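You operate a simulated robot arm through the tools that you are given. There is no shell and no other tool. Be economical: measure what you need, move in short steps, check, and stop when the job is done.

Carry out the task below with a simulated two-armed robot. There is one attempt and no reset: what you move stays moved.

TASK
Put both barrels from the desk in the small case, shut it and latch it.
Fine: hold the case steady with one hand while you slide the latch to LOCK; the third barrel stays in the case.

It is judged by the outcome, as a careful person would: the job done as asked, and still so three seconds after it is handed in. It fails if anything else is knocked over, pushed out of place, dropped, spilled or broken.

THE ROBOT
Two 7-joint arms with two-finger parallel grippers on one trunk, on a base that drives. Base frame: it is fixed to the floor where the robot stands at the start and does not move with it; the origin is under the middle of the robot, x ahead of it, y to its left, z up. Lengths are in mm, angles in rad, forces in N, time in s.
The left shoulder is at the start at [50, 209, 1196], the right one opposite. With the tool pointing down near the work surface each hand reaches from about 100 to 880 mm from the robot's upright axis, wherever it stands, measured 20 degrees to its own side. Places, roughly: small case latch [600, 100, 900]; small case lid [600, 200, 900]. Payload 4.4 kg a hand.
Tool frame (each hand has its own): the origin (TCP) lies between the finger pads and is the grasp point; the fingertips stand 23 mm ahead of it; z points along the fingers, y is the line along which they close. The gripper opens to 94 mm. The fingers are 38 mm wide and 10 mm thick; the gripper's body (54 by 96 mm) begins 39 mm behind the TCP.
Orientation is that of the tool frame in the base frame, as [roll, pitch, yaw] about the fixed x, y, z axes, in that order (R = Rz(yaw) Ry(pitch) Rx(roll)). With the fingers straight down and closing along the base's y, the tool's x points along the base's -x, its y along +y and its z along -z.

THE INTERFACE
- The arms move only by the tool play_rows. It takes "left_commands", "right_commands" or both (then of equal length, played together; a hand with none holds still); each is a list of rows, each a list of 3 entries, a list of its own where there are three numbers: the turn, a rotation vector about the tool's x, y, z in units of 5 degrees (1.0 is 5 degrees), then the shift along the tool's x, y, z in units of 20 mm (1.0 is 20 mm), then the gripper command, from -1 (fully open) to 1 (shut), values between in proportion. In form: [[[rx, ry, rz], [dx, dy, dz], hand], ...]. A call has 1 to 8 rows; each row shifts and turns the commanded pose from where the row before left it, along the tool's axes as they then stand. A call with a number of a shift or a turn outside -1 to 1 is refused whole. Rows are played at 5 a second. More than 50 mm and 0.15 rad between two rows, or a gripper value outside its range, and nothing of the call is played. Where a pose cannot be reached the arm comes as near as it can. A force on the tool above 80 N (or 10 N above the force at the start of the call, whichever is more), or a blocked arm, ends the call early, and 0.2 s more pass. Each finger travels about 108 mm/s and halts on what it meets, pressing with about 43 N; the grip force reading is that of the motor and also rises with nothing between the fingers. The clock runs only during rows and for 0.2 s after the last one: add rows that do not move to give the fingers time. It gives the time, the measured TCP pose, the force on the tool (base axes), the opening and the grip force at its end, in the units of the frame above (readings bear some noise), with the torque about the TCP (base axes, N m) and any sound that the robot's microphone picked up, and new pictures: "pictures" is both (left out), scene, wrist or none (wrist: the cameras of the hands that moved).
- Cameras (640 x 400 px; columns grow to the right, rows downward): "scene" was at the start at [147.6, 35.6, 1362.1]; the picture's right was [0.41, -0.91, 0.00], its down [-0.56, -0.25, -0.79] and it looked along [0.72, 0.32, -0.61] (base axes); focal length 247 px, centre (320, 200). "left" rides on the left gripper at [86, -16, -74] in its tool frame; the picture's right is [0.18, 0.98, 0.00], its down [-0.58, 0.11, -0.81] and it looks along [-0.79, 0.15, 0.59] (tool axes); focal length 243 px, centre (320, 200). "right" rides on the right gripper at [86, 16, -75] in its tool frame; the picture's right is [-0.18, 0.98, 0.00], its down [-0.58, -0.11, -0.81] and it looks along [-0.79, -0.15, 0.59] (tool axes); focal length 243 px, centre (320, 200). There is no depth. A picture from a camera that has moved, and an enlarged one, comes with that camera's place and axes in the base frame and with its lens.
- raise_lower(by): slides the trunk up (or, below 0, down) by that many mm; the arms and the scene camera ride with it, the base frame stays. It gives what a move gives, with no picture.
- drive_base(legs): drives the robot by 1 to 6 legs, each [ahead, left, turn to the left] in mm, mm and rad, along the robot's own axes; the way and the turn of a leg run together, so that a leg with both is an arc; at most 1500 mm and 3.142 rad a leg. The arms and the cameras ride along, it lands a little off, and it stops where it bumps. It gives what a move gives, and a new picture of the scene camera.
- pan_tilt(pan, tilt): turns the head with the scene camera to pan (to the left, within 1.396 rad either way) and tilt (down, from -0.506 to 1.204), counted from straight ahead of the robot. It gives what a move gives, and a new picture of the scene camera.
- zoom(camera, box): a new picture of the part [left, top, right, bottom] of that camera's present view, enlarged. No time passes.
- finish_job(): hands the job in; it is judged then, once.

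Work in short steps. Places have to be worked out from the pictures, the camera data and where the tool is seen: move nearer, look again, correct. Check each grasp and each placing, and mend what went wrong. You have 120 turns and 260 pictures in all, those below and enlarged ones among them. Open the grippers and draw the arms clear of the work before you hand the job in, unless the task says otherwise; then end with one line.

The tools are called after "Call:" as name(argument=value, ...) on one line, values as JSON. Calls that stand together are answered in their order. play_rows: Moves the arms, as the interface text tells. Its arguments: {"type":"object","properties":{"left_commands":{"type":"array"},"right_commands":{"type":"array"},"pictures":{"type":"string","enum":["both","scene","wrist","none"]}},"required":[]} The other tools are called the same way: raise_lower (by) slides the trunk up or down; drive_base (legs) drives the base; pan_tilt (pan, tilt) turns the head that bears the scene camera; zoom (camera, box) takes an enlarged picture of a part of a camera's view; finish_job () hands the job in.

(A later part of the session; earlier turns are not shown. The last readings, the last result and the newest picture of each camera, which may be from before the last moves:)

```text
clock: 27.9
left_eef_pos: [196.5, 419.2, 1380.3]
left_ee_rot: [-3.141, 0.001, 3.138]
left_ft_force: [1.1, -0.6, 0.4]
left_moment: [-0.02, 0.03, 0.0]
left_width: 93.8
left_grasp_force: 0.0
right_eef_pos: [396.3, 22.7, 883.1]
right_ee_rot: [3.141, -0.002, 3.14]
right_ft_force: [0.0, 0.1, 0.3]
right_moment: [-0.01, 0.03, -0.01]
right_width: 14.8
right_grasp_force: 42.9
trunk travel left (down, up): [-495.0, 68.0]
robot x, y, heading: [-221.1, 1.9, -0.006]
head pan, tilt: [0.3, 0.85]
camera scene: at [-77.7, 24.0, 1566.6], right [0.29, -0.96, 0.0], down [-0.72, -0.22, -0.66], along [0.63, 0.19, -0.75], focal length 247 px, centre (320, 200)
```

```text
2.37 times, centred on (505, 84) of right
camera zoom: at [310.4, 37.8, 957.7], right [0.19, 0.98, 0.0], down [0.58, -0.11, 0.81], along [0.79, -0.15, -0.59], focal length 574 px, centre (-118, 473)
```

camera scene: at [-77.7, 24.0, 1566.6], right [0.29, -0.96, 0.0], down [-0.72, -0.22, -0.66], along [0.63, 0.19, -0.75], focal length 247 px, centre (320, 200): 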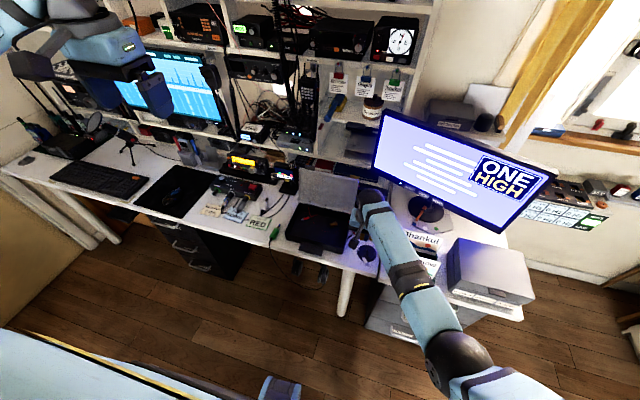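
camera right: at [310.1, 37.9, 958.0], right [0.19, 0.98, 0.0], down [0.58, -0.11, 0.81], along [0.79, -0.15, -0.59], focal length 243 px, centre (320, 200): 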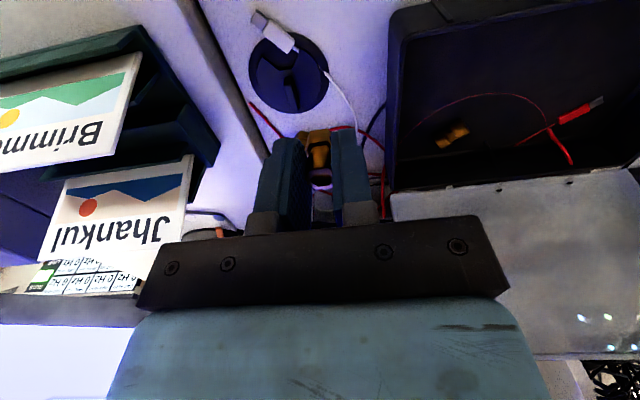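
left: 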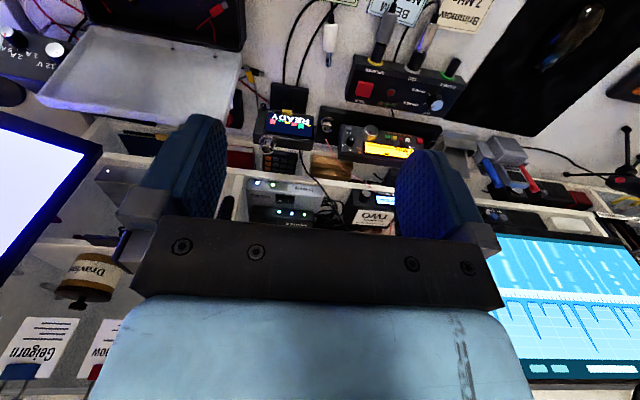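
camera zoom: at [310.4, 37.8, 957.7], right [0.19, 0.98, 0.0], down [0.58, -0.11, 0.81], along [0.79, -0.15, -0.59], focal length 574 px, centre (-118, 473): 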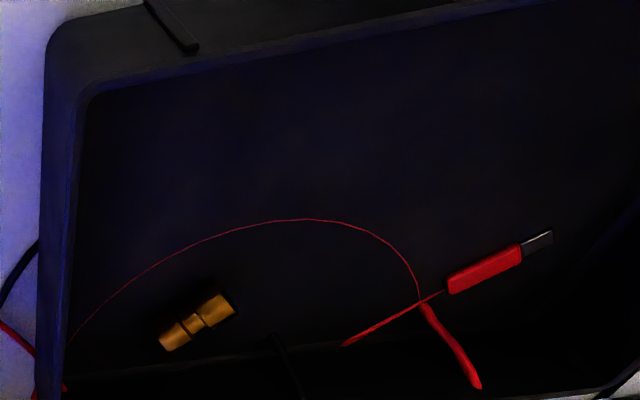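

Case outline is about x 366–520, y 70–285, the third barrel at (494, 142). I move the held barrel over a free spot at (415, 125) and lower to TCP z≈820.

Call:
play_rows(right_commands=[[[0, 0, 0], [-0.2, 0.85, 0], 1], [[0, 0, 0], [-0.2, 0.85, 0], 1], [[0, 0, 0], [-0.2, 0.85, 0], 1], [[0, 0, 0], [-0.2, 0.85, 0], 1], [[0, 0, 0], [-0.2, 0.85, 0], 1], [[0, 0, 0], [0, 0.85, 1], 1], [[0, 0, 0], [0, 0, 1], 1], [[0, 0, 0], [0, 0, 1], 1]], pictures="both")

Call:
zoom(camera="scene", box=[220, 130, 412, 250])

```text
clock: 29.9
left_eef_pos: [196.3, 418.5, 1380.2]
left_ee_rot: [3.141, 0.0, 3.141]
left_ft_force: [0.2, -0.1, 0.1]
left_moment: [-0.03, 0.01, -0.03]
left_width: 93.9
left_grasp_force: 0.1
right_eef_pos: [437.5, 87.6, 859.1]
right_ee_rot: [-3.118, 0.011, 3.105]
right_ft_force: [0.3, -0.1, -0.5]
right_moment: [0.02, 0.02, 0.0]
right_width: 15.0
right_grasp_force: 43.0
right hand out of reach, approached as far as the arm can: row 7, 8
trunk travel left (down, up): [-495.0, 68.0]
robot x, y, heading: [-222.5, -0.2, -0.002]
head pan, tilt: [0.3, 0.85]
stopped in row 8 (right hand): the arm was blocked; the commanded pose is now the measured one
camera scene: at [-77.5, 24.4, 1566.5], right [0.29, -0.96, 0.0], down [-0.72, -0.22, -0.66], along [0.63, 0.19, -0.75], focal length 247 px, centre (320, 200)
camera right: at [351.0, 108.4, 933.0], right [0.22, 0.98, -0.02], down [0.57, -0.11, 0.81], along [0.79, -0.19, -0.58], focal length 243 px, centre (320, 200)
```

scene: 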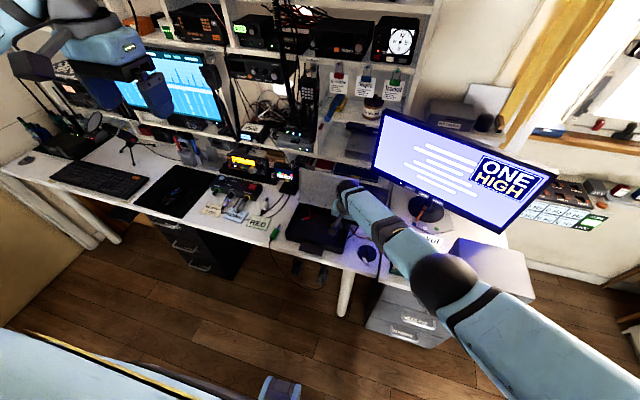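
right: 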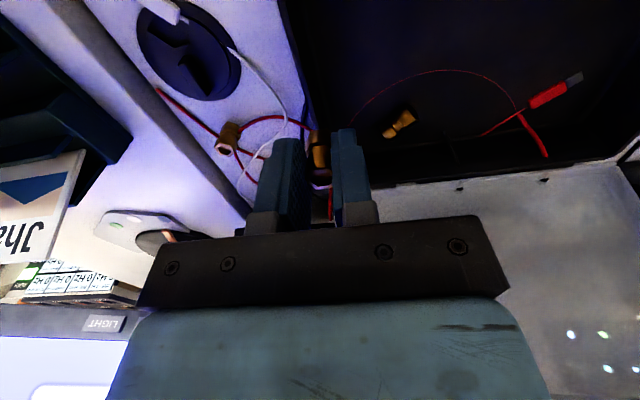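

```text
3.33 times, centred on (316, 190) of scene
camera zoom: at [-77.5, 24.4, 1566.5], right [0.29, -0.96, 0.0], down [-0.72, -0.22, -0.66], along [0.63, 0.19, -0.75], focal length 823 px, centre (333, 233)
```

zoom: 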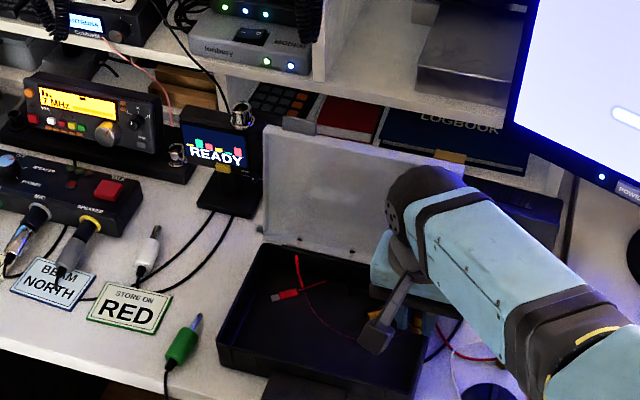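

The arm is at the end of its reach here. I lift slightly, then drive the base 120 mm to the left, which shifts the hand over the case and eases the reach.

Call:
play_rows(right_commands=[[[0, 0, 0], [0.7, 0, -1], 1], [[0, 0, 0], [0.7, 0, -0.5], 1]], pictures="none")

Call:
drive_base(legs=[[0, 110, 0]])

```text
clock: 30.5
left_eef_pos: [196.8, 418.1, 1381.1]
left_ee_rot: [-3.14, 0.0, 3.139]
left_ft_force: [0.6, -0.2, -0.1]
left_moment: [-0.01, -0.03, -0.01]
left_width: 94.0
left_grasp_force: 0.1
right_eef_pos: [403.4, 95.2, 889.9]
right_ee_rot: [-3.12, 0.006, 3.111]
right_ft_force: [0.5, 0.3, -0.1]
right_moment: [0.01, 0.02, -0.02]
right_width: 14.7
right_grasp_force: 43.2
trunk travel left (down, up): [-495.0, 68.0]
robot x, y, heading: [-226.2, -1.0, -0.005]
head pan, tilt: [0.3, 0.85]
```

```text
clock: 32.1
left_eef_pos: [197.7, 526.9, 1380.5]
left_ee_rot: [-3.141, -0.001, 3.139]
left_ft_force: [0.2, -0.9, -0.1]
left_moment: [-0.03, -0.01, 0.01]
left_width: 93.9
left_grasp_force: 0.0
right_eef_pos: [405.4, 202.0, 889.2]
right_ee_rot: [-3.122, 0.006, 3.111]
right_ft_force: [-0.5, 0.0, -0.4]
right_moment: [0.0, 0.01, 0.01]
right_width: 14.8
right_grasp_force: 43.0
trunk travel left (down, up): [-495.0, 68.0]
robot x, y, heading: [-221.7, 106.4, 0.002]
head pan, tilt: [0.3, 0.85]
camera scene: at [-77.5, 131.6, 1566.6], right [0.29, -0.96, 0.0], down [-0.72, -0.22, -0.66], along [0.63, 0.19, -0.75], focal length 247 px, centre (320, 200)
```

scene: 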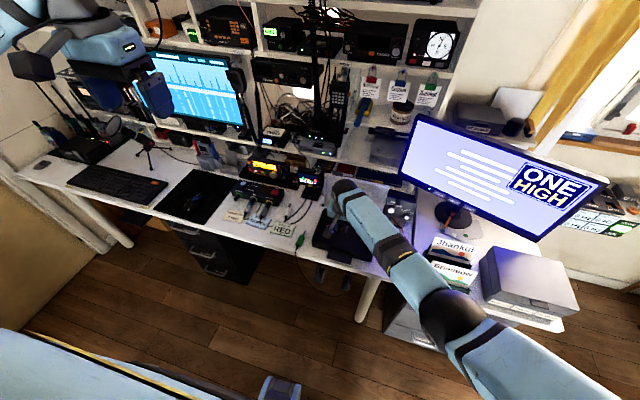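

Card holder and the rest stand in place. I move the hand to (415, 135) and down to z≈815.

Call:
play_rows(right_commands=[[[0, 0, 0], [-0.15, -0.83, 0], 1], [[0, 0, 0], [-0.15, -0.83, 0], 1], [[0, 0, 0], [-0.15, -0.83, 0], 1], [[0, 0, 0], [0, -0.83, 0], 1], [[0, 0, 0], [0, 0, 0.9], 1], [[0, 0, 0], [0, 0, 0.9], 1], [[0, 0, 0], [0, 0, 0.9], 1], [[0, 0, 0], [0, 0, 0.9], 1]], pictures="both")

Call:
zoom(camera="scene", box=[260, 160, 452, 280])

```text
clock: 33.9
left_eef_pos: [196.9, 527.5, 1380.1]
left_ee_rot: [3.14, 0.0, 3.139]
left_ft_force: [-0.1, -0.1, 0.2]
left_moment: [0.03, 0.02, 0.01]
left_width: 93.8
left_grasp_force: 0.1
right_eef_pos: [411.8, 135.0, 818.9]
right_ee_rot: [-3.121, 0.007, 3.111]
right_ft_force: [-0.3, -0.8, 0.0]
right_moment: [0.02, 0.02, -0.03]
right_width: 14.9
right_grasp_force: 43.2
trunk travel left (down, up): [-495.0, 68.0]
robot x, y, heading: [-220.2, 106.5, -0.004]
head pan, tilt: [0.3, 0.85]
camera scene: at [-77.1, 132.4, 1566.5], right [0.29, -0.96, 0.0], down [-0.72, -0.22, -0.66], along [0.63, 0.19, -0.75], focal length 247 px, centre (320, 200)
camera right: at [326.9, 154.7, 893.6], right [0.21, 0.98, -0.02], down [0.57, -0.11, 0.81], along [0.79, -0.19, -0.58], focal length 243 px, centre (320, 200)
```

scene: 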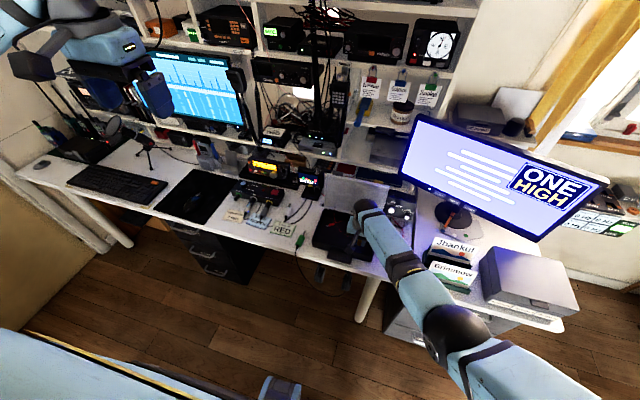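
right: 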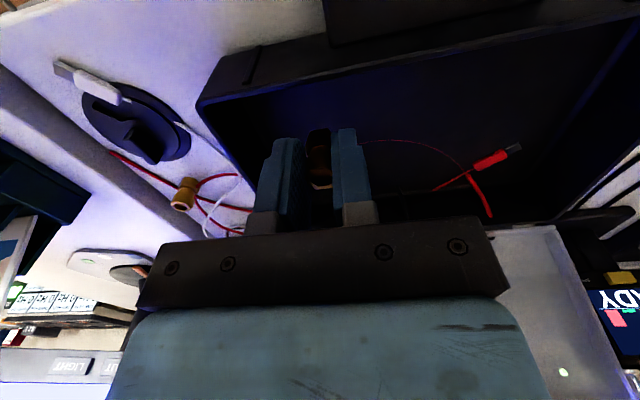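

```text
3.33 times, centred on (356, 220) of scene
camera zoom: at [-77.1, 132.4, 1566.5], right [0.29, -0.96, 0.0], down [-0.72, -0.22, -0.66], along [0.63, 0.19, -0.75], focal length 823 px, centre (200, 133)
```

zoom: 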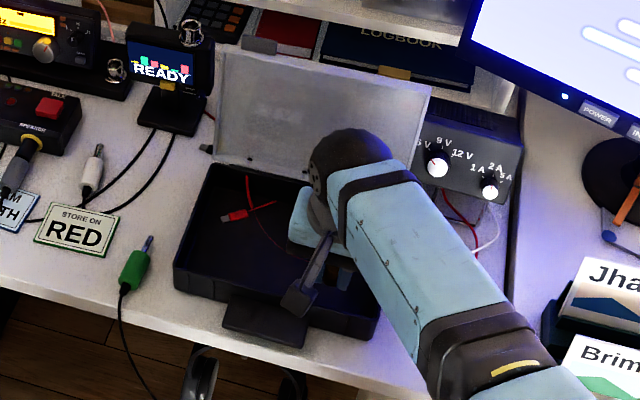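

Over the case interior. I lower until the barrel meets the floor (expected TCP z≈780).

Call:
play_rows(right_commands=[[[0, 0, 0], [0, 0, 0.6], 1], [[0, 0, 0], [0, 0, 0.6], 1], [[0, 0, 0], [0, 0, 0.4], 1], [[0, 0, 0], [0, 0, 0], 1]], pictures="wrist")

```text
clock: 34.9
left_eef_pos: [196.4, 526.3, 1380.7]
left_ee_rot: [3.141, 0.001, 3.139]
left_ft_force: [0.1, -1.0, 0.9]
left_moment: [-0.01, -0.02, -0.01]
left_width: 93.9
left_grasp_force: 0.1
right_eef_pos: [412.1, 133.0, 787.6]
right_ee_rot: [-3.121, 0.009, 3.11]
right_ft_force: [0.1, -1.2, 0.0]
right_moment: [0.02, -0.01, -0.01]
right_width: 14.8
right_grasp_force: 42.7
trunk travel left (down, up): [-495.0, 68.0]
robot x, y, heading: [-225.3, 109.6, -0.002]
head pan, tilt: [0.3, 0.85]
camera right: at [327.0, 153.4, 862.0], right [0.21, 0.98, -0.02], down [0.57, -0.11, 0.81], along [0.79, -0.18, -0.58], focal length 243 px, centre (320, 200)
```

right: 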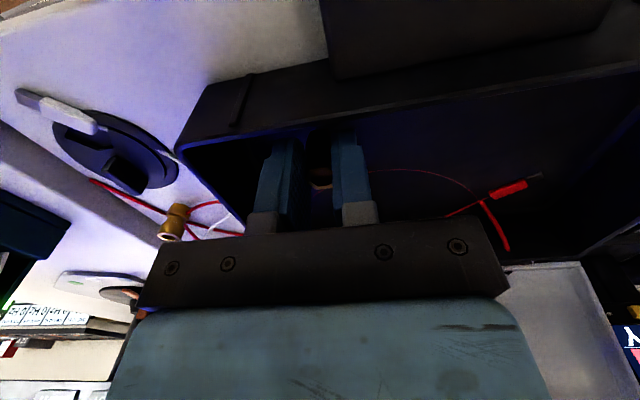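

Call:
play_rows(right_commands=[[[0, 0, 0], [0, 0, 0.15], 1], [[0, 0, 0], [0, 0, 0.15], 1], [[0, 0, 0], [0, 0, 0.1], 1], [[0, 0, 0], [0, 0, 0], 1]], pictures="none")

```text
clock: 35.9
left_eef_pos: [195.7, 526.9, 1380.9]
left_ee_rot: [-3.141, 0.0, 3.14]
left_ft_force: [0.0, 0.7, -0.1]
left_moment: [-0.01, 0.03, -0.03]
left_width: 94.1
left_grasp_force: 0.0
right_eef_pos: [413.3, 131.3, 780.5]
right_ee_rot: [-3.119, 0.01, 3.107]
right_ft_force: [-0.7, -2.8, 8.2]
right_moment: [-0.06, 0.02, 0.03]
right_width: 15.1
right_grasp_force: 43.5
trunk travel left (down, up): [-495.0, 68.0]
robot x, y, heading: [-219.0, 113.2, 0.002]
head pan, tilt: [0.3, 0.85]
```

Floor contact (8 N up) at TCP z 780. I release gently and withdraw straight up.

Call:
play_rows(right_commands=[[[0, 0, 0], [0, 0, 0], 0.4], [[0, 0, 0], [0, 0, 0], 0.1], [[0, 0, 0], [0, 0, 0], 0.1], [[0, 0, 0], [0, 0, -0.6], 0.1], [[0, 0, 0], [0, 0, -1], 0.1], [[0, 0, 0], [0, 0, -1], 0.1], [[0, 0, 0], [0, 0, -1], 0.1], [[0, 0, 0], [0, 0, -1], 0.1]], pictures="wrist")

Call:
zoom(camera="right", box=[120, 0, 600, 230])

```text
clock: 37.7
left_eef_pos: [196.4, 526.4, 1380.0]
left_ee_rot: [3.141, 0.001, 3.14]
left_ft_force: [0.1, -0.2, -0.9]
left_moment: [-0.03, 0.01, -0.01]
left_width: 94.1
left_grasp_force: 0.0
right_eef_pos: [424.6, 126.8, 876.8]
right_ee_rot: [-3.112, 0.024, 3.103]
right_ft_force: [0.4, 0.8, 0.3]
right_moment: [0.06, 0.0, 0.01]
right_width: 42.2
right_grasp_force: 0.1
trunk travel left (down, up): [-495.0, 68.0]
robot x, y, heading: [-222.1, 109.4, -0.005]
head pan, tilt: [0.3, 0.85]
camera right: at [337.4, 148.0, 949.6], right [0.22, 0.97, -0.02], down [0.56, -0.11, 0.82], along [0.8, -0.2, -0.57], focal length 243 px, centre (320, 200)
```

right: 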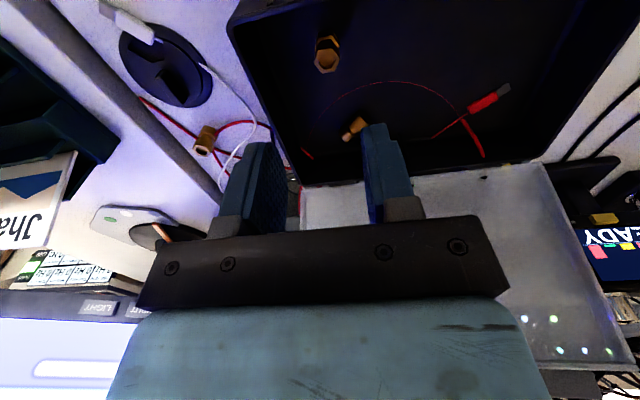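

```text
1.33 times, centred on (360, 115) of right
camera zoom: at [337.4, 148.0, 949.6], right [0.22, 0.97, -0.02], down [0.56, -0.11, 0.82], along [0.8, -0.2, -0.57], focal length 324 px, centre (267, 313)
```

zoom: 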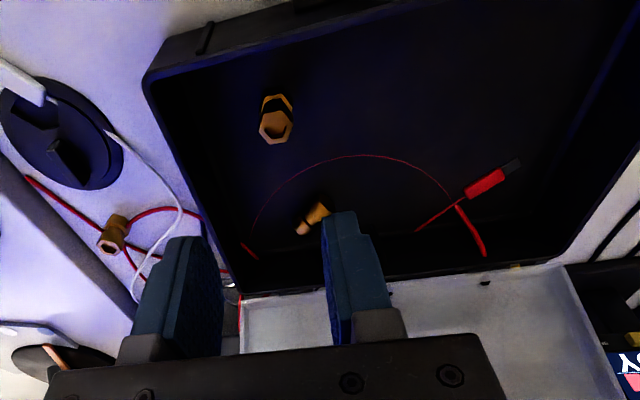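

B stands in the case. Next A at ~(475, -12): I move the hand sideways at height with small tilt corrections.

Call:
play_rows(right_commands=[[[-0.34, 0.28, -0.44], [0, -0.4, 0], 0.1], [[0, 0, 0], [0, -0.98, 0], 0.1], [[0, 0, 0], [0, -0.98, 0], 0.1], [[0, 0, 0], [0, -0.98, 0], 0.1], [[0, 0, 0], [0, -0.98, 0], 0.1], [[0, 0, 0], [0, -0.98, 0], 0.1], [[0, 0, 0], [0, -0.98, 0], 0.1], [[0, 0, 0], [0, -0.6, 0], 0.1]], pictures="none")

Call:
drive_base(legs=[[50, 0, 0]])

Call:
play_rows(right_commands=[[[0, 0, 0], [0, 0, 0], 0.1]], pictures="wrist")

```text
clock: 39.5
left_eef_pos: [197.0, 527.9, 1381.6]
left_ee_rot: [-3.141, 0.002, 3.139]
left_ft_force: [0.3, 0.2, 0.3]
left_moment: [0.0, 0.03, 0.02]
left_width: 93.8
left_grasp_force: 0.0
right_eef_pos: [413.9, -1.4, 869.7]
right_ee_rot: [3.133, -0.016, -3.135]
right_ft_force: [0.1, 0.0, -0.5]
right_moment: [0.01, -0.01, -0.03]
right_width: 42.2
right_grasp_force: 0.0
trunk travel left (down, up): [-495.0, 68.0]
robot x, y, heading: [-223.2, 110.7, -0.0]
head pan, tilt: [0.3, 0.85]
```

```text
clock: 40.4
left_eef_pos: [243.2, 526.8, 1381.4]
left_ee_rot: [-3.14, 0.002, 3.14]
left_ft_force: [0.0, 0.6, 0.8]
left_moment: [0.03, 0.0, 0.01]
left_width: 94.1
left_grasp_force: 0.1
right_eef_pos: [462.1, -1.4, 871.4]
right_ee_rot: [3.132, -0.017, -3.133]
right_ft_force: [-0.1, 0.9, 0.0]
right_moment: [0.0, -0.02, -0.02]
right_width: 42.3
right_grasp_force: 0.1
trunk travel left (down, up): [-495.0, 68.0]
robot x, y, heading: [-169.9, 108.6, 0.004]
head pan, tilt: [0.3, 0.85]
camera scene: at [-30.7, 132.0, 1566.9], right [0.3, -0.96, 0.0], down [-0.72, -0.22, -0.66], along [0.63, 0.2, -0.75], focal length 247 px, centre (320, 200)
```

scene: 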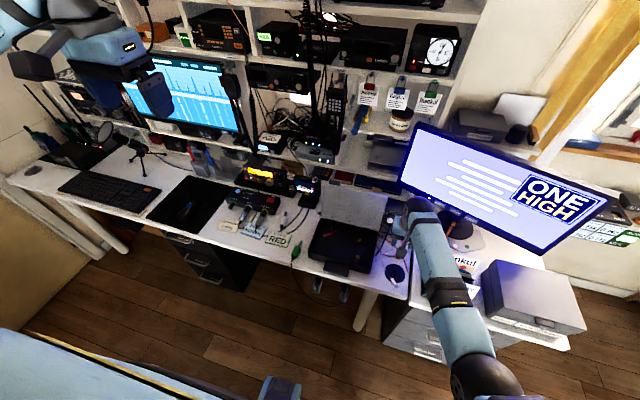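

```text
clock: 40.8
left_eef_pos: [242.3, 526.5, 1381.0]
left_ee_rot: [-3.142, 0.001, 3.141]
left_ft_force: [-0.6, -0.3, 0.5]
left_moment: [0.02, -0.04, 0.01]
left_width: 94.0
left_grasp_force: 0.0
right_eef_pos: [461.0, 1.0, 871.7]
right_ee_rot: [3.133, -0.015, -3.132]
right_ft_force: [0.1, -1.1, 0.1]
right_moment: [0.01, -0.04, 0.0]
right_width: 42.3
right_grasp_force: 0.1
trunk travel left (down, up): [-495.0, 68.0]
robot x, y, heading: [-168.5, 105.9, -0.001]
head pan, tilt: [0.3, 0.85]
camera right: at [376.5, 13.9, 947.9], right [0.18, 0.98, 0.01], down [0.59, -0.11, 0.8], along [0.79, -0.14, -0.6], focal length 243 px, centre (320, 200)
```

right: 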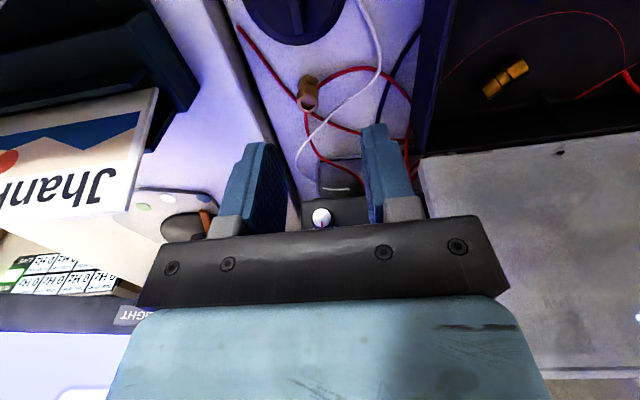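

A is at about (477, -13). I centre over it, lower to z≈815 and check.

Call:
play_rows(right_commands=[[[0.1, -0.18, 0.1], [-0.75, -0.68, 0], 0.28], [[0, 0, 0], [0, 0, 0.95], 0.28], [[0, 0, 0], [0, 0, 0.95], 0.28], [[0, 0, 0], [0, 0, 0.95], 0.28], [[0, 0, 0], [0, 0, 0], 0.28]], pictures="both")

Call:
zoom(camera="right", box=[200, 80, 440, 230])

```text
clock: 42.0
left_eef_pos: [244.8, 526.8, 1380.4]
left_ee_rot: [3.141, -0.002, -3.141]
left_ft_force: [-0.3, -0.2, 0.2]
left_moment: [0.0, 0.01, -0.06]
left_width: 93.9
left_grasp_force: 0.1
right_eef_pos: [478.3, -13.0, 812.6]
right_ee_rot: [3.141, -0.002, 3.141]
right_ft_force: [-0.1, 0.1, -0.2]
right_moment: [0.0, -0.01, 0.0]
right_width: 33.6
right_grasp_force: 0.1
trunk travel left (down, up): [-495.0, 68.0]
robot x, y, heading: [-172.9, 107.4, 0.001]
head pan, tilt: [0.3, 0.85]
camera scene: at [-28.8, 132.2, 1566.6], right [0.3, -0.96, 0.0], down [-0.72, -0.22, -0.66], along [0.63, 0.19, -0.75], focal length 247 px, centre (320, 200)
camera right: at [392.6, 2.6, 888.3], right [0.18, 0.98, 0.0], down [0.58, -0.11, 0.81], along [0.79, -0.15, -0.59], focal length 243 px, centre (320, 200)
```

scene: 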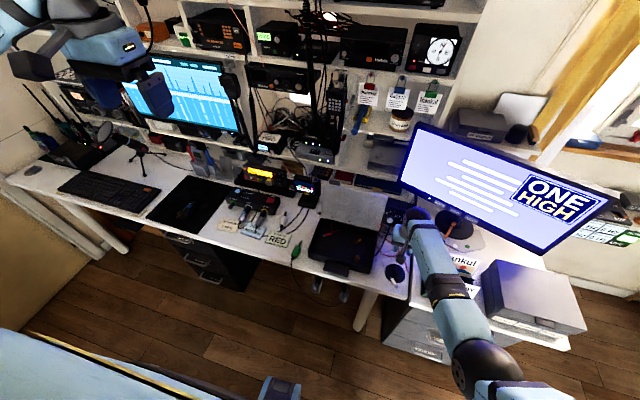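
right: 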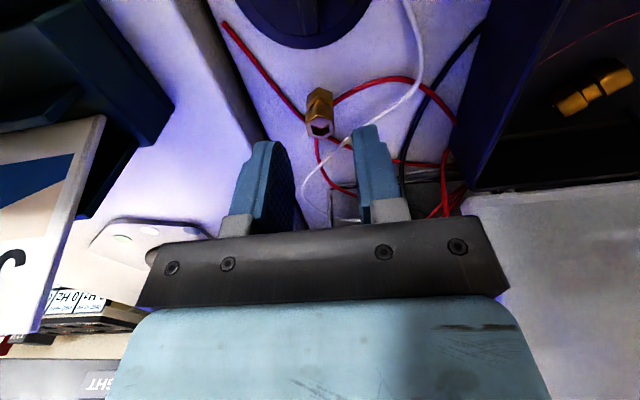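

```text
2.67 times, centred on (320, 155) of right
camera zoom: at [392.6, 2.6, 888.3], right [0.18, 0.98, 0.0], down [0.58, -0.11, 0.81], along [0.79, -0.15, -0.59], focal length 647 px, centre (320, 320)
```

zoom: 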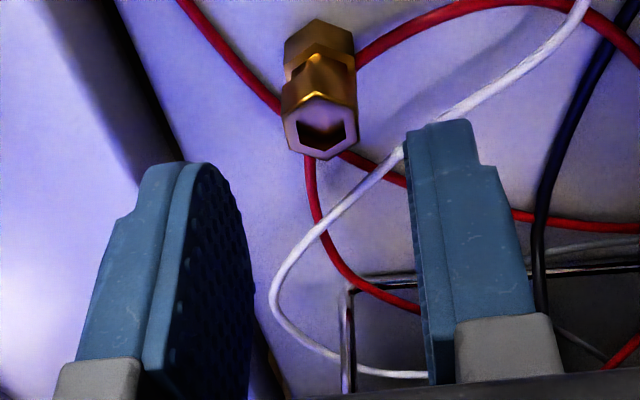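

Exactly centred. The white cable is arched near the left finger, so I grip high (TCP z≈784); I lower and look.

Call:
play_rows(right_commands=[[[0, 0, 0], [0, 0, 0.7], 0.28], [[0, 0, 0], [0, 0, 0.7], 0.28], [[0, 0, 0], [0, 0, 0], 0.28]], pictures="wrist")

Call:
zoom(camera="right", box=[200, 80, 440, 230])

```text
clock: 42.8
left_eef_pos: [244.3, 527.4, 1381.2]
left_ee_rot: [3.141, -0.001, 3.141]
left_ft_force: [-0.7, 0.5, 0.3]
left_moment: [0.01, -0.04, 0.01]
left_width: 94.2
left_grasp_force: 0.1
right_eef_pos: [477.4, -13.8, 785.9]
right_ee_rot: [3.139, 0.0, -3.141]
right_ft_force: [-0.2, 0.2, 0.1]
right_moment: [0.01, -0.03, 0.0]
right_width: 33.7
right_grasp_force: 0.0
trunk travel left (down, up): [-495.0, 68.0]
robot x, y, heading: [-172.4, 107.7, 0.003]
head pan, tilt: [0.3, 0.85]
camera right: at [392.0, 2.1, 860.6], right [0.18, 0.98, 0.0], down [0.58, -0.11, 0.81], along [0.79, -0.15, -0.59], focal length 243 px, centre (320, 200)
```

right: 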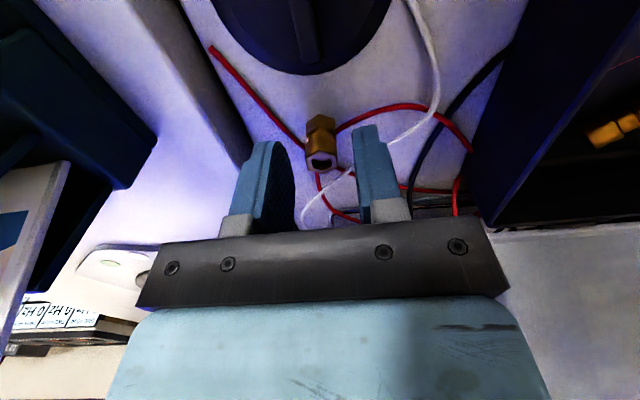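

```text
2.67 times, centred on (320, 155) of right
camera zoom: at [392.0, 2.1, 860.6], right [0.18, 0.98, 0.0], down [0.58, -0.11, 0.81], along [0.79, -0.15, -0.59], focal length 647 px, centre (320, 320)
```

zoom: 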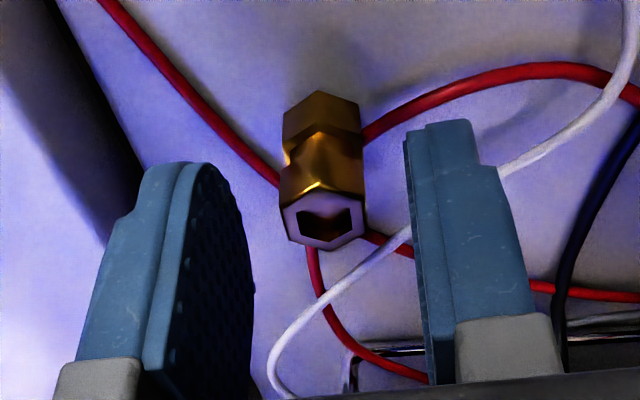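

Good alignment, no contact. I close and check the width.

Call:
play_rows(right_commands=[[[0, 0, 0], [0, 0, 0], 0.6], [[0, 0, 0], [0, 0, 0], 1], [[0, 0, 0], [0, 0, 0], 1]], pictures="wrist")

Call:
zoom(camera="right", box=[200, 80, 440, 230])

```text
clock: 43.6
left_eef_pos: [245.9, 527.9, 1381.1]
left_ee_rot: [-3.141, 0.0, -3.141]
left_ft_force: [-0.9, -0.2, 0.1]
left_moment: [0.01, 0.0, -0.02]
left_width: 93.9
left_grasp_force: 0.0
right_eef_pos: [476.3, -14.2, 785.4]
right_ee_rot: [3.141, -0.003, 3.14]
right_ft_force: [-0.5, -0.1, 0.2]
right_moment: [-0.02, -0.03, 0.03]
right_width: 15.3
right_grasp_force: 43.3
trunk travel left (down, up): [-495.0, 68.0]
robot x, y, heading: [-169.7, 109.2, 0.003]
head pan, tilt: [0.3, 0.85]
camera right: at [392.0, 2.0, 860.6], right [0.18, 0.98, 0.0], down [0.58, -0.11, 0.81], along [0.79, -0.15, -0.59], focal length 243 px, centre (320, 200)
```

right: 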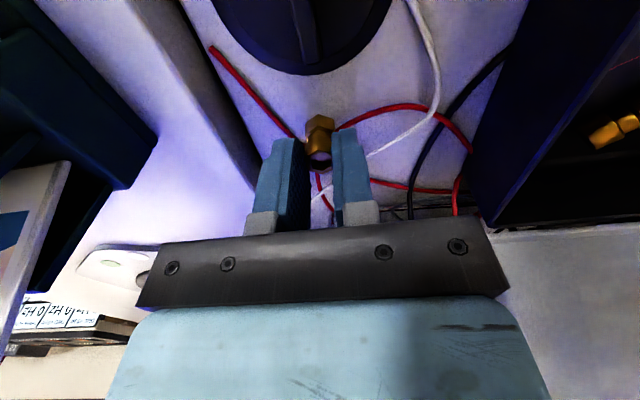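

```text
2.67 times, centred on (320, 155) of right
camera zoom: at [392.0, 2.0, 860.6], right [0.18, 0.98, 0.0], down [0.58, -0.11, 0.81], along [0.79, -0.15, -0.59], focal length 647 px, centre (320, 320)
```

zoom: 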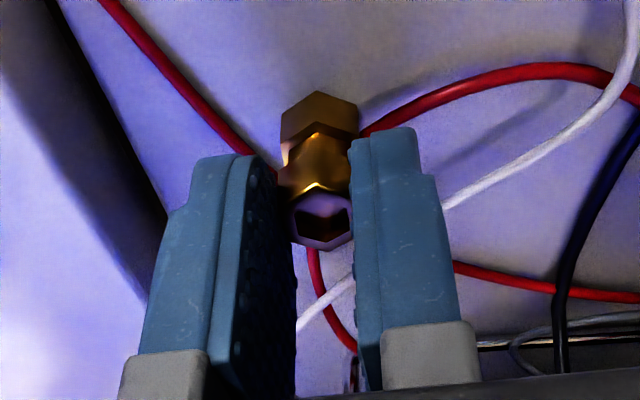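

Gripped (15.3 mm), cables unmoved. I lift straight up.

Call:
play_rows(right_commands=[[[0, 0, 0], [0, 0, -0.5], 1], [[0, 0, 0], [0, 0, -0.8], 1], [[0, 0, 0], [0, 0, -1], 1], [[0, 0, 0], [0, 0, -1], 1], [[0, 0, 0], [0, 0, -1], 1], [[0, 0, 0], [0, 0, -1], 1]], pictures="wrist")

```text
clock: 45.0
left_eef_pos: [244.8, 527.6, 1380.9]
left_ee_rot: [3.141, 0.001, 3.141]
left_ft_force: [0.7, -1.0, -0.6]
left_moment: [-0.02, 0.0, 0.0]
left_width: 94.0
left_grasp_force: 0.0
right_eef_pos: [477.3, -14.7, 890.4]
right_ee_rot: [-3.14, 0.0, 3.141]
right_ft_force: [-0.2, 0.9, -0.1]
right_moment: [0.0, 0.0, 0.01]
right_width: 15.6
right_grasp_force: 43.0
trunk travel left (down, up): [-495.0, 68.0]
robot x, y, heading: [-171.0, 107.1, -0.001]
head pan, tilt: [0.3, 0.85]
camera right: at [392.9, 1.6, 966.4], right [0.18, 0.98, 0.0], down [0.58, -0.11, 0.81], along [0.79, -0.15, -0.59], focal length 243 px, centre (320, 200)
```

right: 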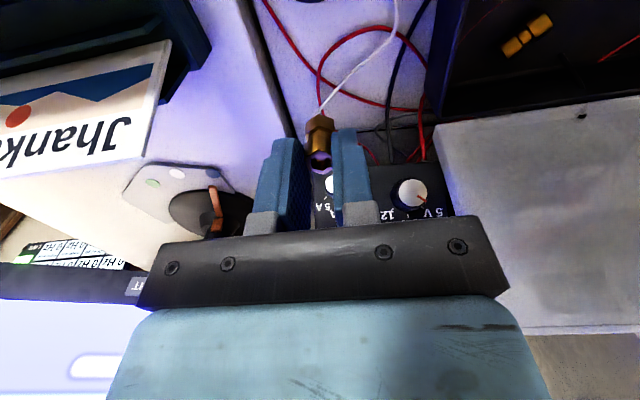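

Holding A. I carry it over the case towards (412, 195), next to B.

Call:
play_rows(right_commands=[[[0, 0, 0], [0.65, 0.95, 0], 1], [[0, 0, 0], [0.65, 0.95, 0], 1], [[0, 0, 0], [0.65, 0.95, 0], 1], [[0, 0, 0], [0.65, 0.95, 0], 1], [[0, 0, 0], [0.65, 0.95, 0], 1], [[0, 0, 0], [0, 0.95, 0], 1], [[0, 0, 0], [0, 0.95, 0], 1], [[0, 0, 0], [0, 0.95, 0], 1]], pictures="none")

Call:
play_rows(right_commands=[[[0, 0, 0], [0, 0.97, 0], 1], [[0, 0, 0], [0, 0.97, 0], 1], [[0, 0, 0], [0, 0.97, 0], 1], [[0, 0, 0], [0, 0, 0.8], 1], [[0, 0, 0], [0, 0, 0.8], 1], [[0, 0, 0], [0, 0, 0.8], 1]], pictures="both")

```text
clock: 47.0
left_eef_pos: [244.7, 527.4, 1379.9]
left_ee_rot: [3.14, 0.0, 3.141]
left_ft_force: [-0.4, -0.6, -0.7]
left_moment: [0.0, -0.02, 0.02]
left_width: 93.9
left_grasp_force: 0.2
right_eef_pos: [435.9, 45.2, 865.1]
right_ee_rot: [-3.021, 0.016, 3.091]
right_ft_force: [-0.3, 0.0, -0.2]
right_moment: [0.03, 0.03, 0.01]
right_width: 15.6
right_grasp_force: 43.1
trunk travel left (down, up): [-495.0, 68.0]
robot x, y, heading: [-171.3, 106.5, -0.0]
head pan, tilt: [0.3, 0.85]
stopped in row 8 (right hand): the arm was blocked; the commanded pose is now the measured one
```

```text
clock: 48.6
left_eef_pos: [245.1, 527.2, 1380.4]
left_ee_rot: [3.141, 0.002, -3.141]
left_ft_force: [-0.1, 0.4, -0.2]
left_moment: [-0.02, -0.04, 0.04]
left_width: 94.3
left_grasp_force: 0.0
right_eef_pos: [446.1, 45.7, 798.2]
right_ee_rot: [-2.966, 0.023, 3.062]
right_ft_force: [0.4, -0.2, -0.2]
right_moment: [0.01, 0.0, -0.01]
right_width: 15.4
right_grasp_force: 43.4
trunk travel left (down, up): [-495.0, 68.0]
robot x, y, heading: [-172.8, 112.0, -0.002]
head pan, tilt: [0.3, 0.85]
stopped in row 6 (right hand): the arm was blocked; the commanded pose is now the measured one
camera scene: at [-28.7, 132.0, 1566.6], right [0.3, -0.96, 0.0], down [-0.72, -0.22, -0.66], along [0.63, 0.19, -0.75], focal length 247 px, centre (320, 200)
camera right: at [361.9, 82.4, 867.4], right [0.26, 0.95, -0.17], down [0.57, -0.01, 0.82], along [0.78, -0.31, -0.54], focal length 243 px, centre (320, 200)
```

scene: 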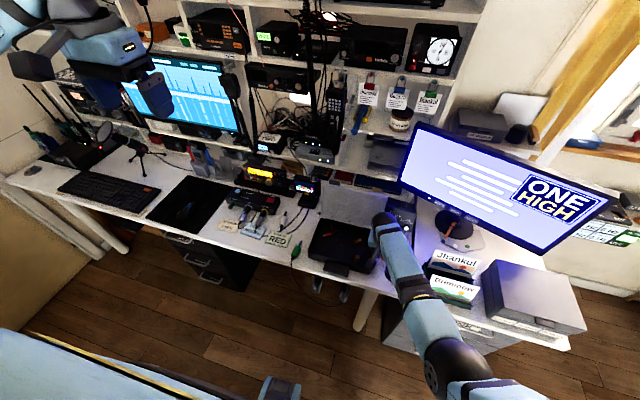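
right: 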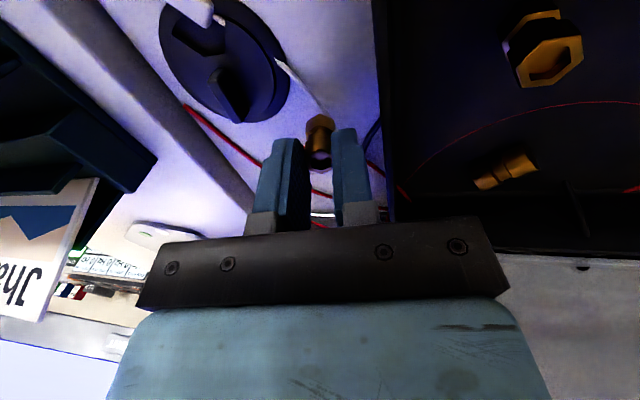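

Blocked by the arm's own limits, not by an object (forces ~0); the barrel is still held beside the case. I raise the hand vertically, restore its orientation, then will use the base drive for the sideways move.

Call:
play_rows(right_commands=[[[0, 0, 0], [0, -0.3, -1], 1], [[0, 0, 0], [0, -0.3, -1], 1], [[0, 0, 0], [0, -0.3, -1], 1], [[0, 0, 0], [0, -0.3, -1], 1], [[0, 0, 0], [0, -0.3, -1], 1], [[-1, 0.2, -0.5], [0, -0.5, 0], 1], [[-1, 0.1, -0.4], [0, -0.5, 0], 1]], pictures="both")

```text
clock: 50.2
left_eef_pos: [244.8, 526.9, 1380.3]
left_ee_rot: [3.139, -0.001, -3.141]
left_ft_force: [-0.5, -0.5, -0.3]
left_moment: [-0.03, 0.01, 0.0]
left_width: 94.1
left_grasp_force: 0.1
right_eef_pos: [449.0, 12.6, 910.3]
right_ee_rot: [-3.134, 0.001, 3.135]
right_ft_force: [0.0, 0.0, -0.5]
right_moment: [0.03, 0.05, -0.02]
right_width: 15.4
right_grasp_force: 43.2
trunk travel left (down, up): [-495.0, 68.0]
robot x, y, heading: [-173.6, 112.1, 0.003]
head pan, tilt: [0.3, 0.85]
camera scene: at [-28.7, 131.7, 1566.6], right [0.3, -0.96, 0.0], down [-0.72, -0.22, -0.66], along [0.63, 0.2, -0.75], focal length 247 px, centre (320, 200)
camera right: at [363.0, 28.0, 985.4], right [0.19, 0.98, -0.01], down [0.58, -0.11, 0.81], along [0.79, -0.16, -0.59], focal length 243 px, centre (320, 200)
```

scene: 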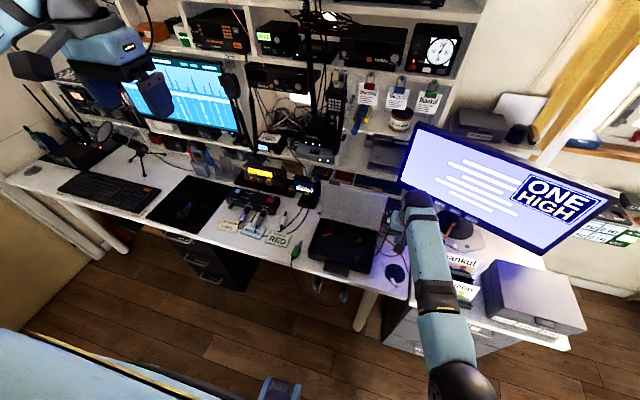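
right: 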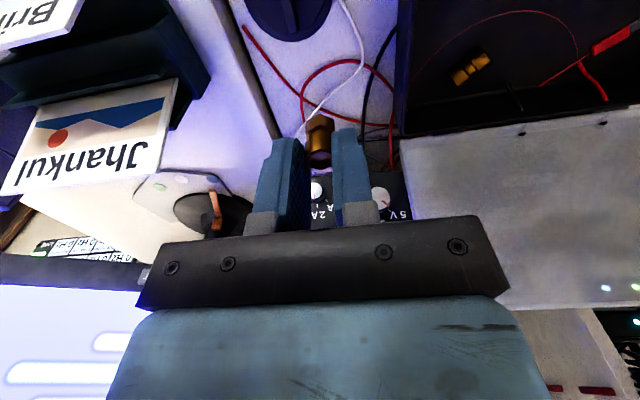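

Upright and clear at z 910. I drive back 37 mm and left 182 mm to bring the barrel over (412, 195).

Call:
drive_base(legs=[[-37, 0, 0], [0, 182, 0]])

Call:
play_rows(right_commands=[[[0, 0, 0], [0, 0, 0], 1]], pictures="wrist")

```text
clock: 52.9
left_eef_pos: [206.4, 712.4, 1380.9]
left_ee_rot: [-3.141, 0.001, -3.138]
left_ft_force: [0.0, -0.5, -0.3]
left_moment: [0.0, 0.0, 0.01]
left_width: 94.3
left_grasp_force: 0.0
right_eef_pos: [407.5, 193.4, 905.9]
right_ee_rot: [-3.133, -0.007, 3.139]
right_ft_force: [0.0, -0.2, -0.6]
right_moment: [-0.01, 0.02, -0.02]
right_width: 15.0
right_grasp_force: 42.3
trunk travel left (down, up): [-495.0, 68.0]
robot x, y, heading: [-210.2, 288.4, 0.002]
head pan, tilt: [0.3, 0.85]
camera scene: at [-66.1, 314.7, 1566.6], right [0.3, -0.95, 0.0], down [-0.72, -0.22, -0.66], along [0.63, 0.2, -0.75], focal length 247 px, centre (320, 200)
```

scene: 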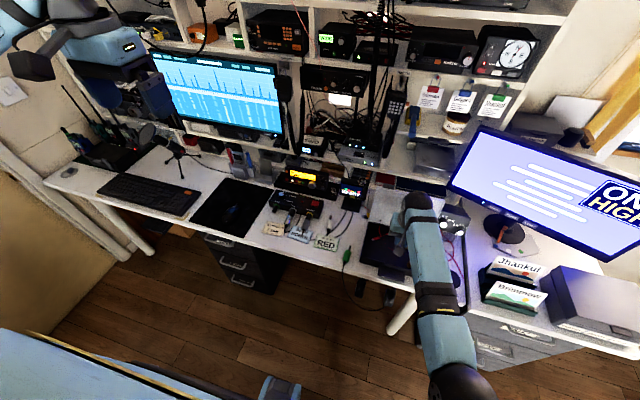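

```text
clock: 53.3
left_eef_pos: [205.2, 711.7, 1381.9]
left_ee_rot: [3.141, 0.0, -3.137]
left_ft_force: [0.3, -0.3, -0.2]
left_moment: [0.03, 0.0, 0.02]
left_width: 94.1
left_grasp_force: 0.1
right_eef_pos: [409.0, 192.1, 906.4]
right_ee_rot: [-3.131, -0.007, 3.137]
right_ft_force: [0.1, 0.5, -0.8]
right_moment: [0.03, 0.0, -0.01]
right_width: 15.2
right_grasp_force: 42.8
trunk travel left (down, up): [-495.0, 68.0]
robot x, y, heading: [-209.8, 291.6, 0.003]
head pan, tilt: [0.3, 0.85]
camera right: at [323.8, 209.4, 981.2], right [0.19, 0.98, -0.01], down [0.59, -0.1, 0.8], along [0.79, -0.16, -0.59], focal length 243 px, centre (320, 200)
```

right: 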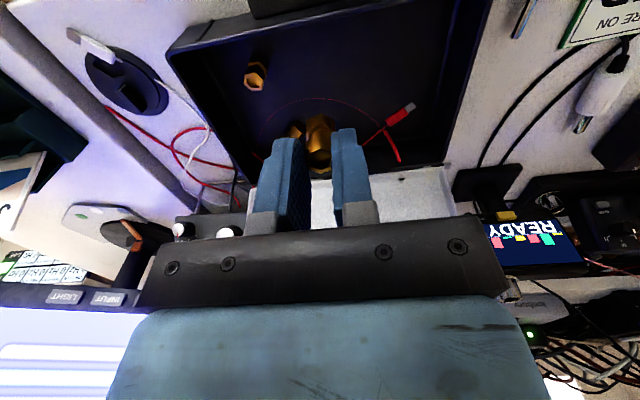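

Positioned well. I lower 105 mm, then feel for the floor.

Call:
play_rows(right_commands=[[[0, 0, 0], [0, 0, 0.9], 1], [[0, 0, 0], [0, 0, 0.9], 1], [[0, 0, 0], [0, 0, 0.9], 1], [[0, 0, 0], [0, 0, 0.9], 1], [[0, 0, 0], [0, 0, 0.9], 1], [[0, 0, 0], [0, 0, 0.7], 1], [[0, 0, 0], [0, 0, 0], 1]], pictures="wrist")

Call:
play_rows(right_commands=[[[0, 0, 0], [0, 0, 0.2], 1], [[0, 0, 0], [0, 0, 0.2], 1], [[0, 0, 0], [0, 0, 0.1], 1], [[0, 0, 0], [0, 0, 0], 1]], pictures="none")

```text
clock: 54.9
left_eef_pos: [206.3, 711.4, 1380.9]
left_ee_rot: [3.141, 0.0, -3.138]
left_ft_force: [0.3, 0.1, -0.4]
left_moment: [-0.01, 0.02, -0.01]
left_width: 94.0
left_grasp_force: 0.0
right_eef_pos: [407.9, 192.0, 802.4]
right_ee_rot: [-3.133, -0.007, 3.138]
right_ft_force: [0.4, 0.2, -0.4]
right_moment: [0.03, 0.01, 0.0]
right_width: 15.0
right_grasp_force: 43.3
trunk travel left (down, up): [-495.0, 68.0]
robot x, y, heading: [-211.6, 288.7, 0.005]
head pan, tilt: [0.3, 0.85]
camera right: at [322.0, 209.8, 877.4], right [0.19, 0.98, -0.01], down [0.59, -0.1, 0.8], along [0.79, -0.16, -0.6], focal length 243 px, centre (320, 200)
```

right: 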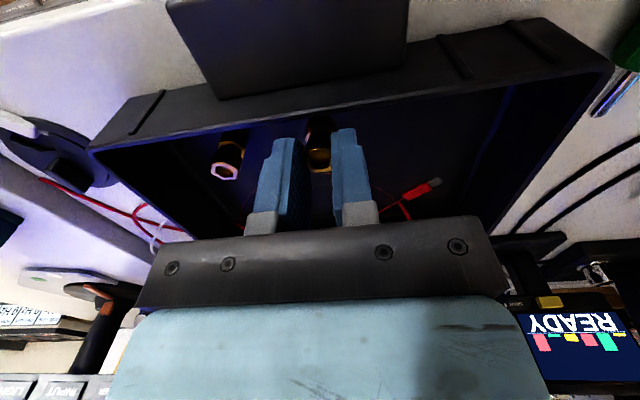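

```text
clock: 55.9
left_eef_pos: [205.3, 710.9, 1380.3]
left_ee_rot: [-3.141, 0.0, -3.137]
left_ft_force: [-0.3, 0.3, 0.4]
left_moment: [0.0, -0.06, 0.0]
left_width: 94.1
left_grasp_force: 0.0
right_eef_pos: [407.0, 193.5, 792.5]
right_ee_rot: [-3.13, -0.007, 3.139]
right_ft_force: [0.1, 0.1, 0.3]
right_moment: [0.0, -0.02, -0.02]
right_width: 15.0
right_grasp_force: 42.7
trunk travel left (down, up): [-495.0, 68.0]
robot x, y, heading: [-210.6, 293.1, 0.002]
head pan, tilt: [0.3, 0.85]
```

Call:
play_rows(right_commands=[[[0, 0, 0], [0, 0, 0.15], 1], [[0, 0, 0], [0, 0, 0.1], 1], [[0, 0, 0], [0, 0, 0], 1]], pictures="none")

```text
clock: 56.7
left_eef_pos: [202.9, 713.0, 1381.7]
left_ee_rot: [-3.141, 0.003, -3.139]
left_ft_force: [-1.1, -0.4, -0.4]
left_moment: [0.03, 0.03, -0.01]
left_width: 94.1
left_grasp_force: 0.2
right_eef_pos: [408.2, 193.2, 790.7]
right_ee_rot: [-3.132, 0.0, 3.138]
right_ft_force: [-1.6, -2.0, 25.0]
right_moment: [-0.1, -0.01, 0.0]
right_width: 14.8
right_grasp_force: 43.2
trunk travel left (down, up): [-495.0, 68.0]
robot x, y, heading: [-207.1, 289.3, 0.001]
head pan, tilt: [0.3, 0.85]
```

Floor contact (25 N). I ease up 2 mm, release and rise.

Call:
play_rows(right_commands=[[[0, 0, 0], [0, 0, -0.1], 1], [[0, 0, 0], [0, 0, 0], 0.5], [[0, 0, 0], [0, 0, 0], 0.1], [[0, 0, 0], [0, 0, 0], 0.1], [[0, 0, 0], [0, 0, -1], 0.1], [[0, 0, 0], [0, 0, -1], 0.1], [[0, 0, 0], [0, 0, -1], 0.1], [[0, 0, 0], [0, 0, -1], 0.1]], pictures="none")

Call:
play_rows(right_commands=[[[0, 0, 0], [0, 0, -1], 0.1], [[0, 0, 0], [0, 0, -1], 0.1]], pictures="wrist")

Call:
zoom(camera="right", box=[120, 0, 520, 220])

```text
clock: 58.5
left_eef_pos: [206.4, 712.1, 1379.8]
left_ee_rot: [-3.14, 0.0, -3.139]
left_ft_force: [0.2, 0.2, 0.2]
left_moment: [-0.01, -0.03, -0.04]
left_width: 93.9
left_grasp_force: 0.0
right_eef_pos: [409.2, 193.5, 869.6]
right_ee_rot: [-3.131, -0.004, 3.137]
right_ft_force: [-0.8, 0.0, -0.4]
right_moment: [-0.01, -0.01, 0.02]
right_width: 42.4
right_grasp_force: 0.1
trunk travel left (down, up): [-495.0, 68.0]
robot x, y, heading: [-210.5, 289.6, 0.003]
head pan, tilt: [0.3, 0.85]
```

```text
clock: 59.1
left_eef_pos: [206.3, 712.0, 1380.3]
left_ee_rot: [3.141, 0.0, -3.139]
left_ft_force: [-0.1, 0.1, 0.4]
left_moment: [-0.01, -0.05, 0.0]
left_width: 93.8
left_grasp_force: 0.0
right_eef_pos: [408.6, 190.5, 907.4]
right_ee_rot: [-3.124, -0.004, 3.134]
right_ft_force: [-0.5, -0.4, 1.2]
right_moment: [-0.04, -0.03, 0.01]
right_width: 42.2
right_grasp_force: 0.0
trunk travel left (down, up): [-495.0, 68.0]
robot x, y, heading: [-212.5, 290.6, 0.001]
head pan, tilt: [0.3, 0.85]
camera right: at [323.3, 207.2, 983.4], right [0.19, 0.98, -0.02], down [0.58, -0.1, 0.81], along [0.79, -0.16, -0.59], focal length 243 px, centre (320, 200)
```

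right: 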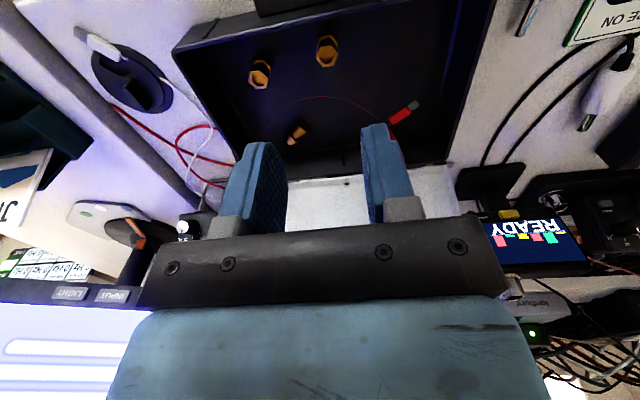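

```text
1.60 times, centred on (320, 110) of right
camera zoom: at [323.3, 207.2, 983.4], right [0.19, 0.98, -0.02], down [0.58, -0.1, 0.81], along [0.79, -0.16, -0.59], focal length 388 px, centre (320, 344)
```

zoom: 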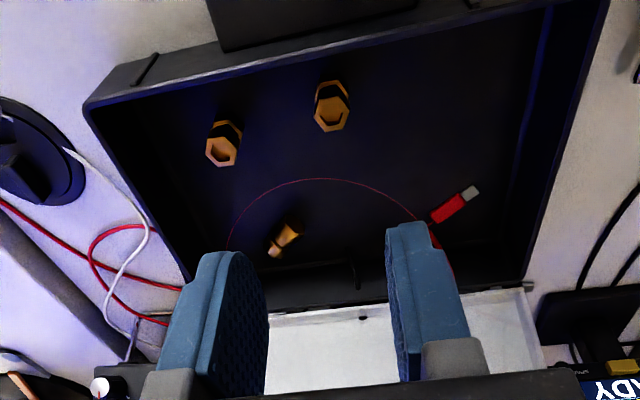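

All three barrels are inside. Rim corner triangulates to (381, 81, 788), the rim spanning y 81–301. I now look at the front flap/latch and the lid's edge.

Call:
zoom(camera="right", box=[200, 0, 440, 60])

Call:
zoom(camera="scene", box=[320, 180, 480, 280])

```text
2.67 times, centred on (320, 30) of right
camera zoom: at [323.3, 207.2, 983.4], right [0.19, 0.98, -0.02], down [0.58, -0.1, 0.81], along [0.79, -0.16, -0.59], focal length 647 px, centre (320, 653)
```

zoom: 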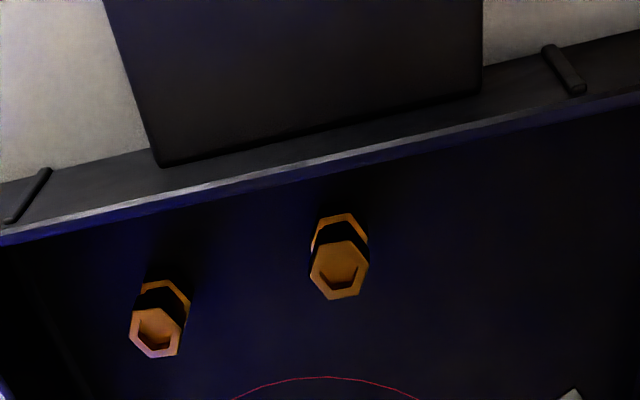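

```text
4.00 times, centred on (400, 230) of scene
camera zoom: at [-66.3, 315.0, 1566.6], right [0.3, -0.95, 0.0], down [-0.72, -0.22, -0.66], along [0.63, 0.2, -0.75], focal length 987 px, centre (0, 80)
```

zoom: 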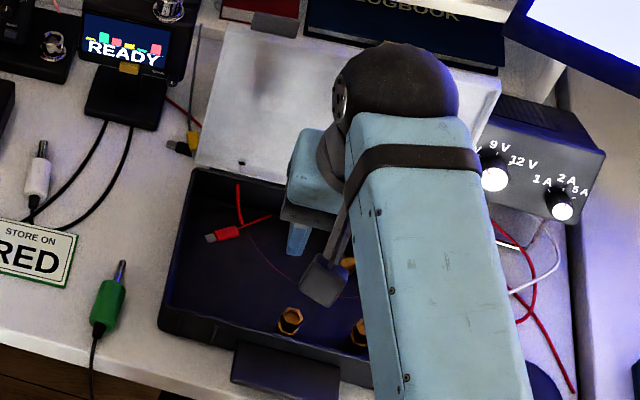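

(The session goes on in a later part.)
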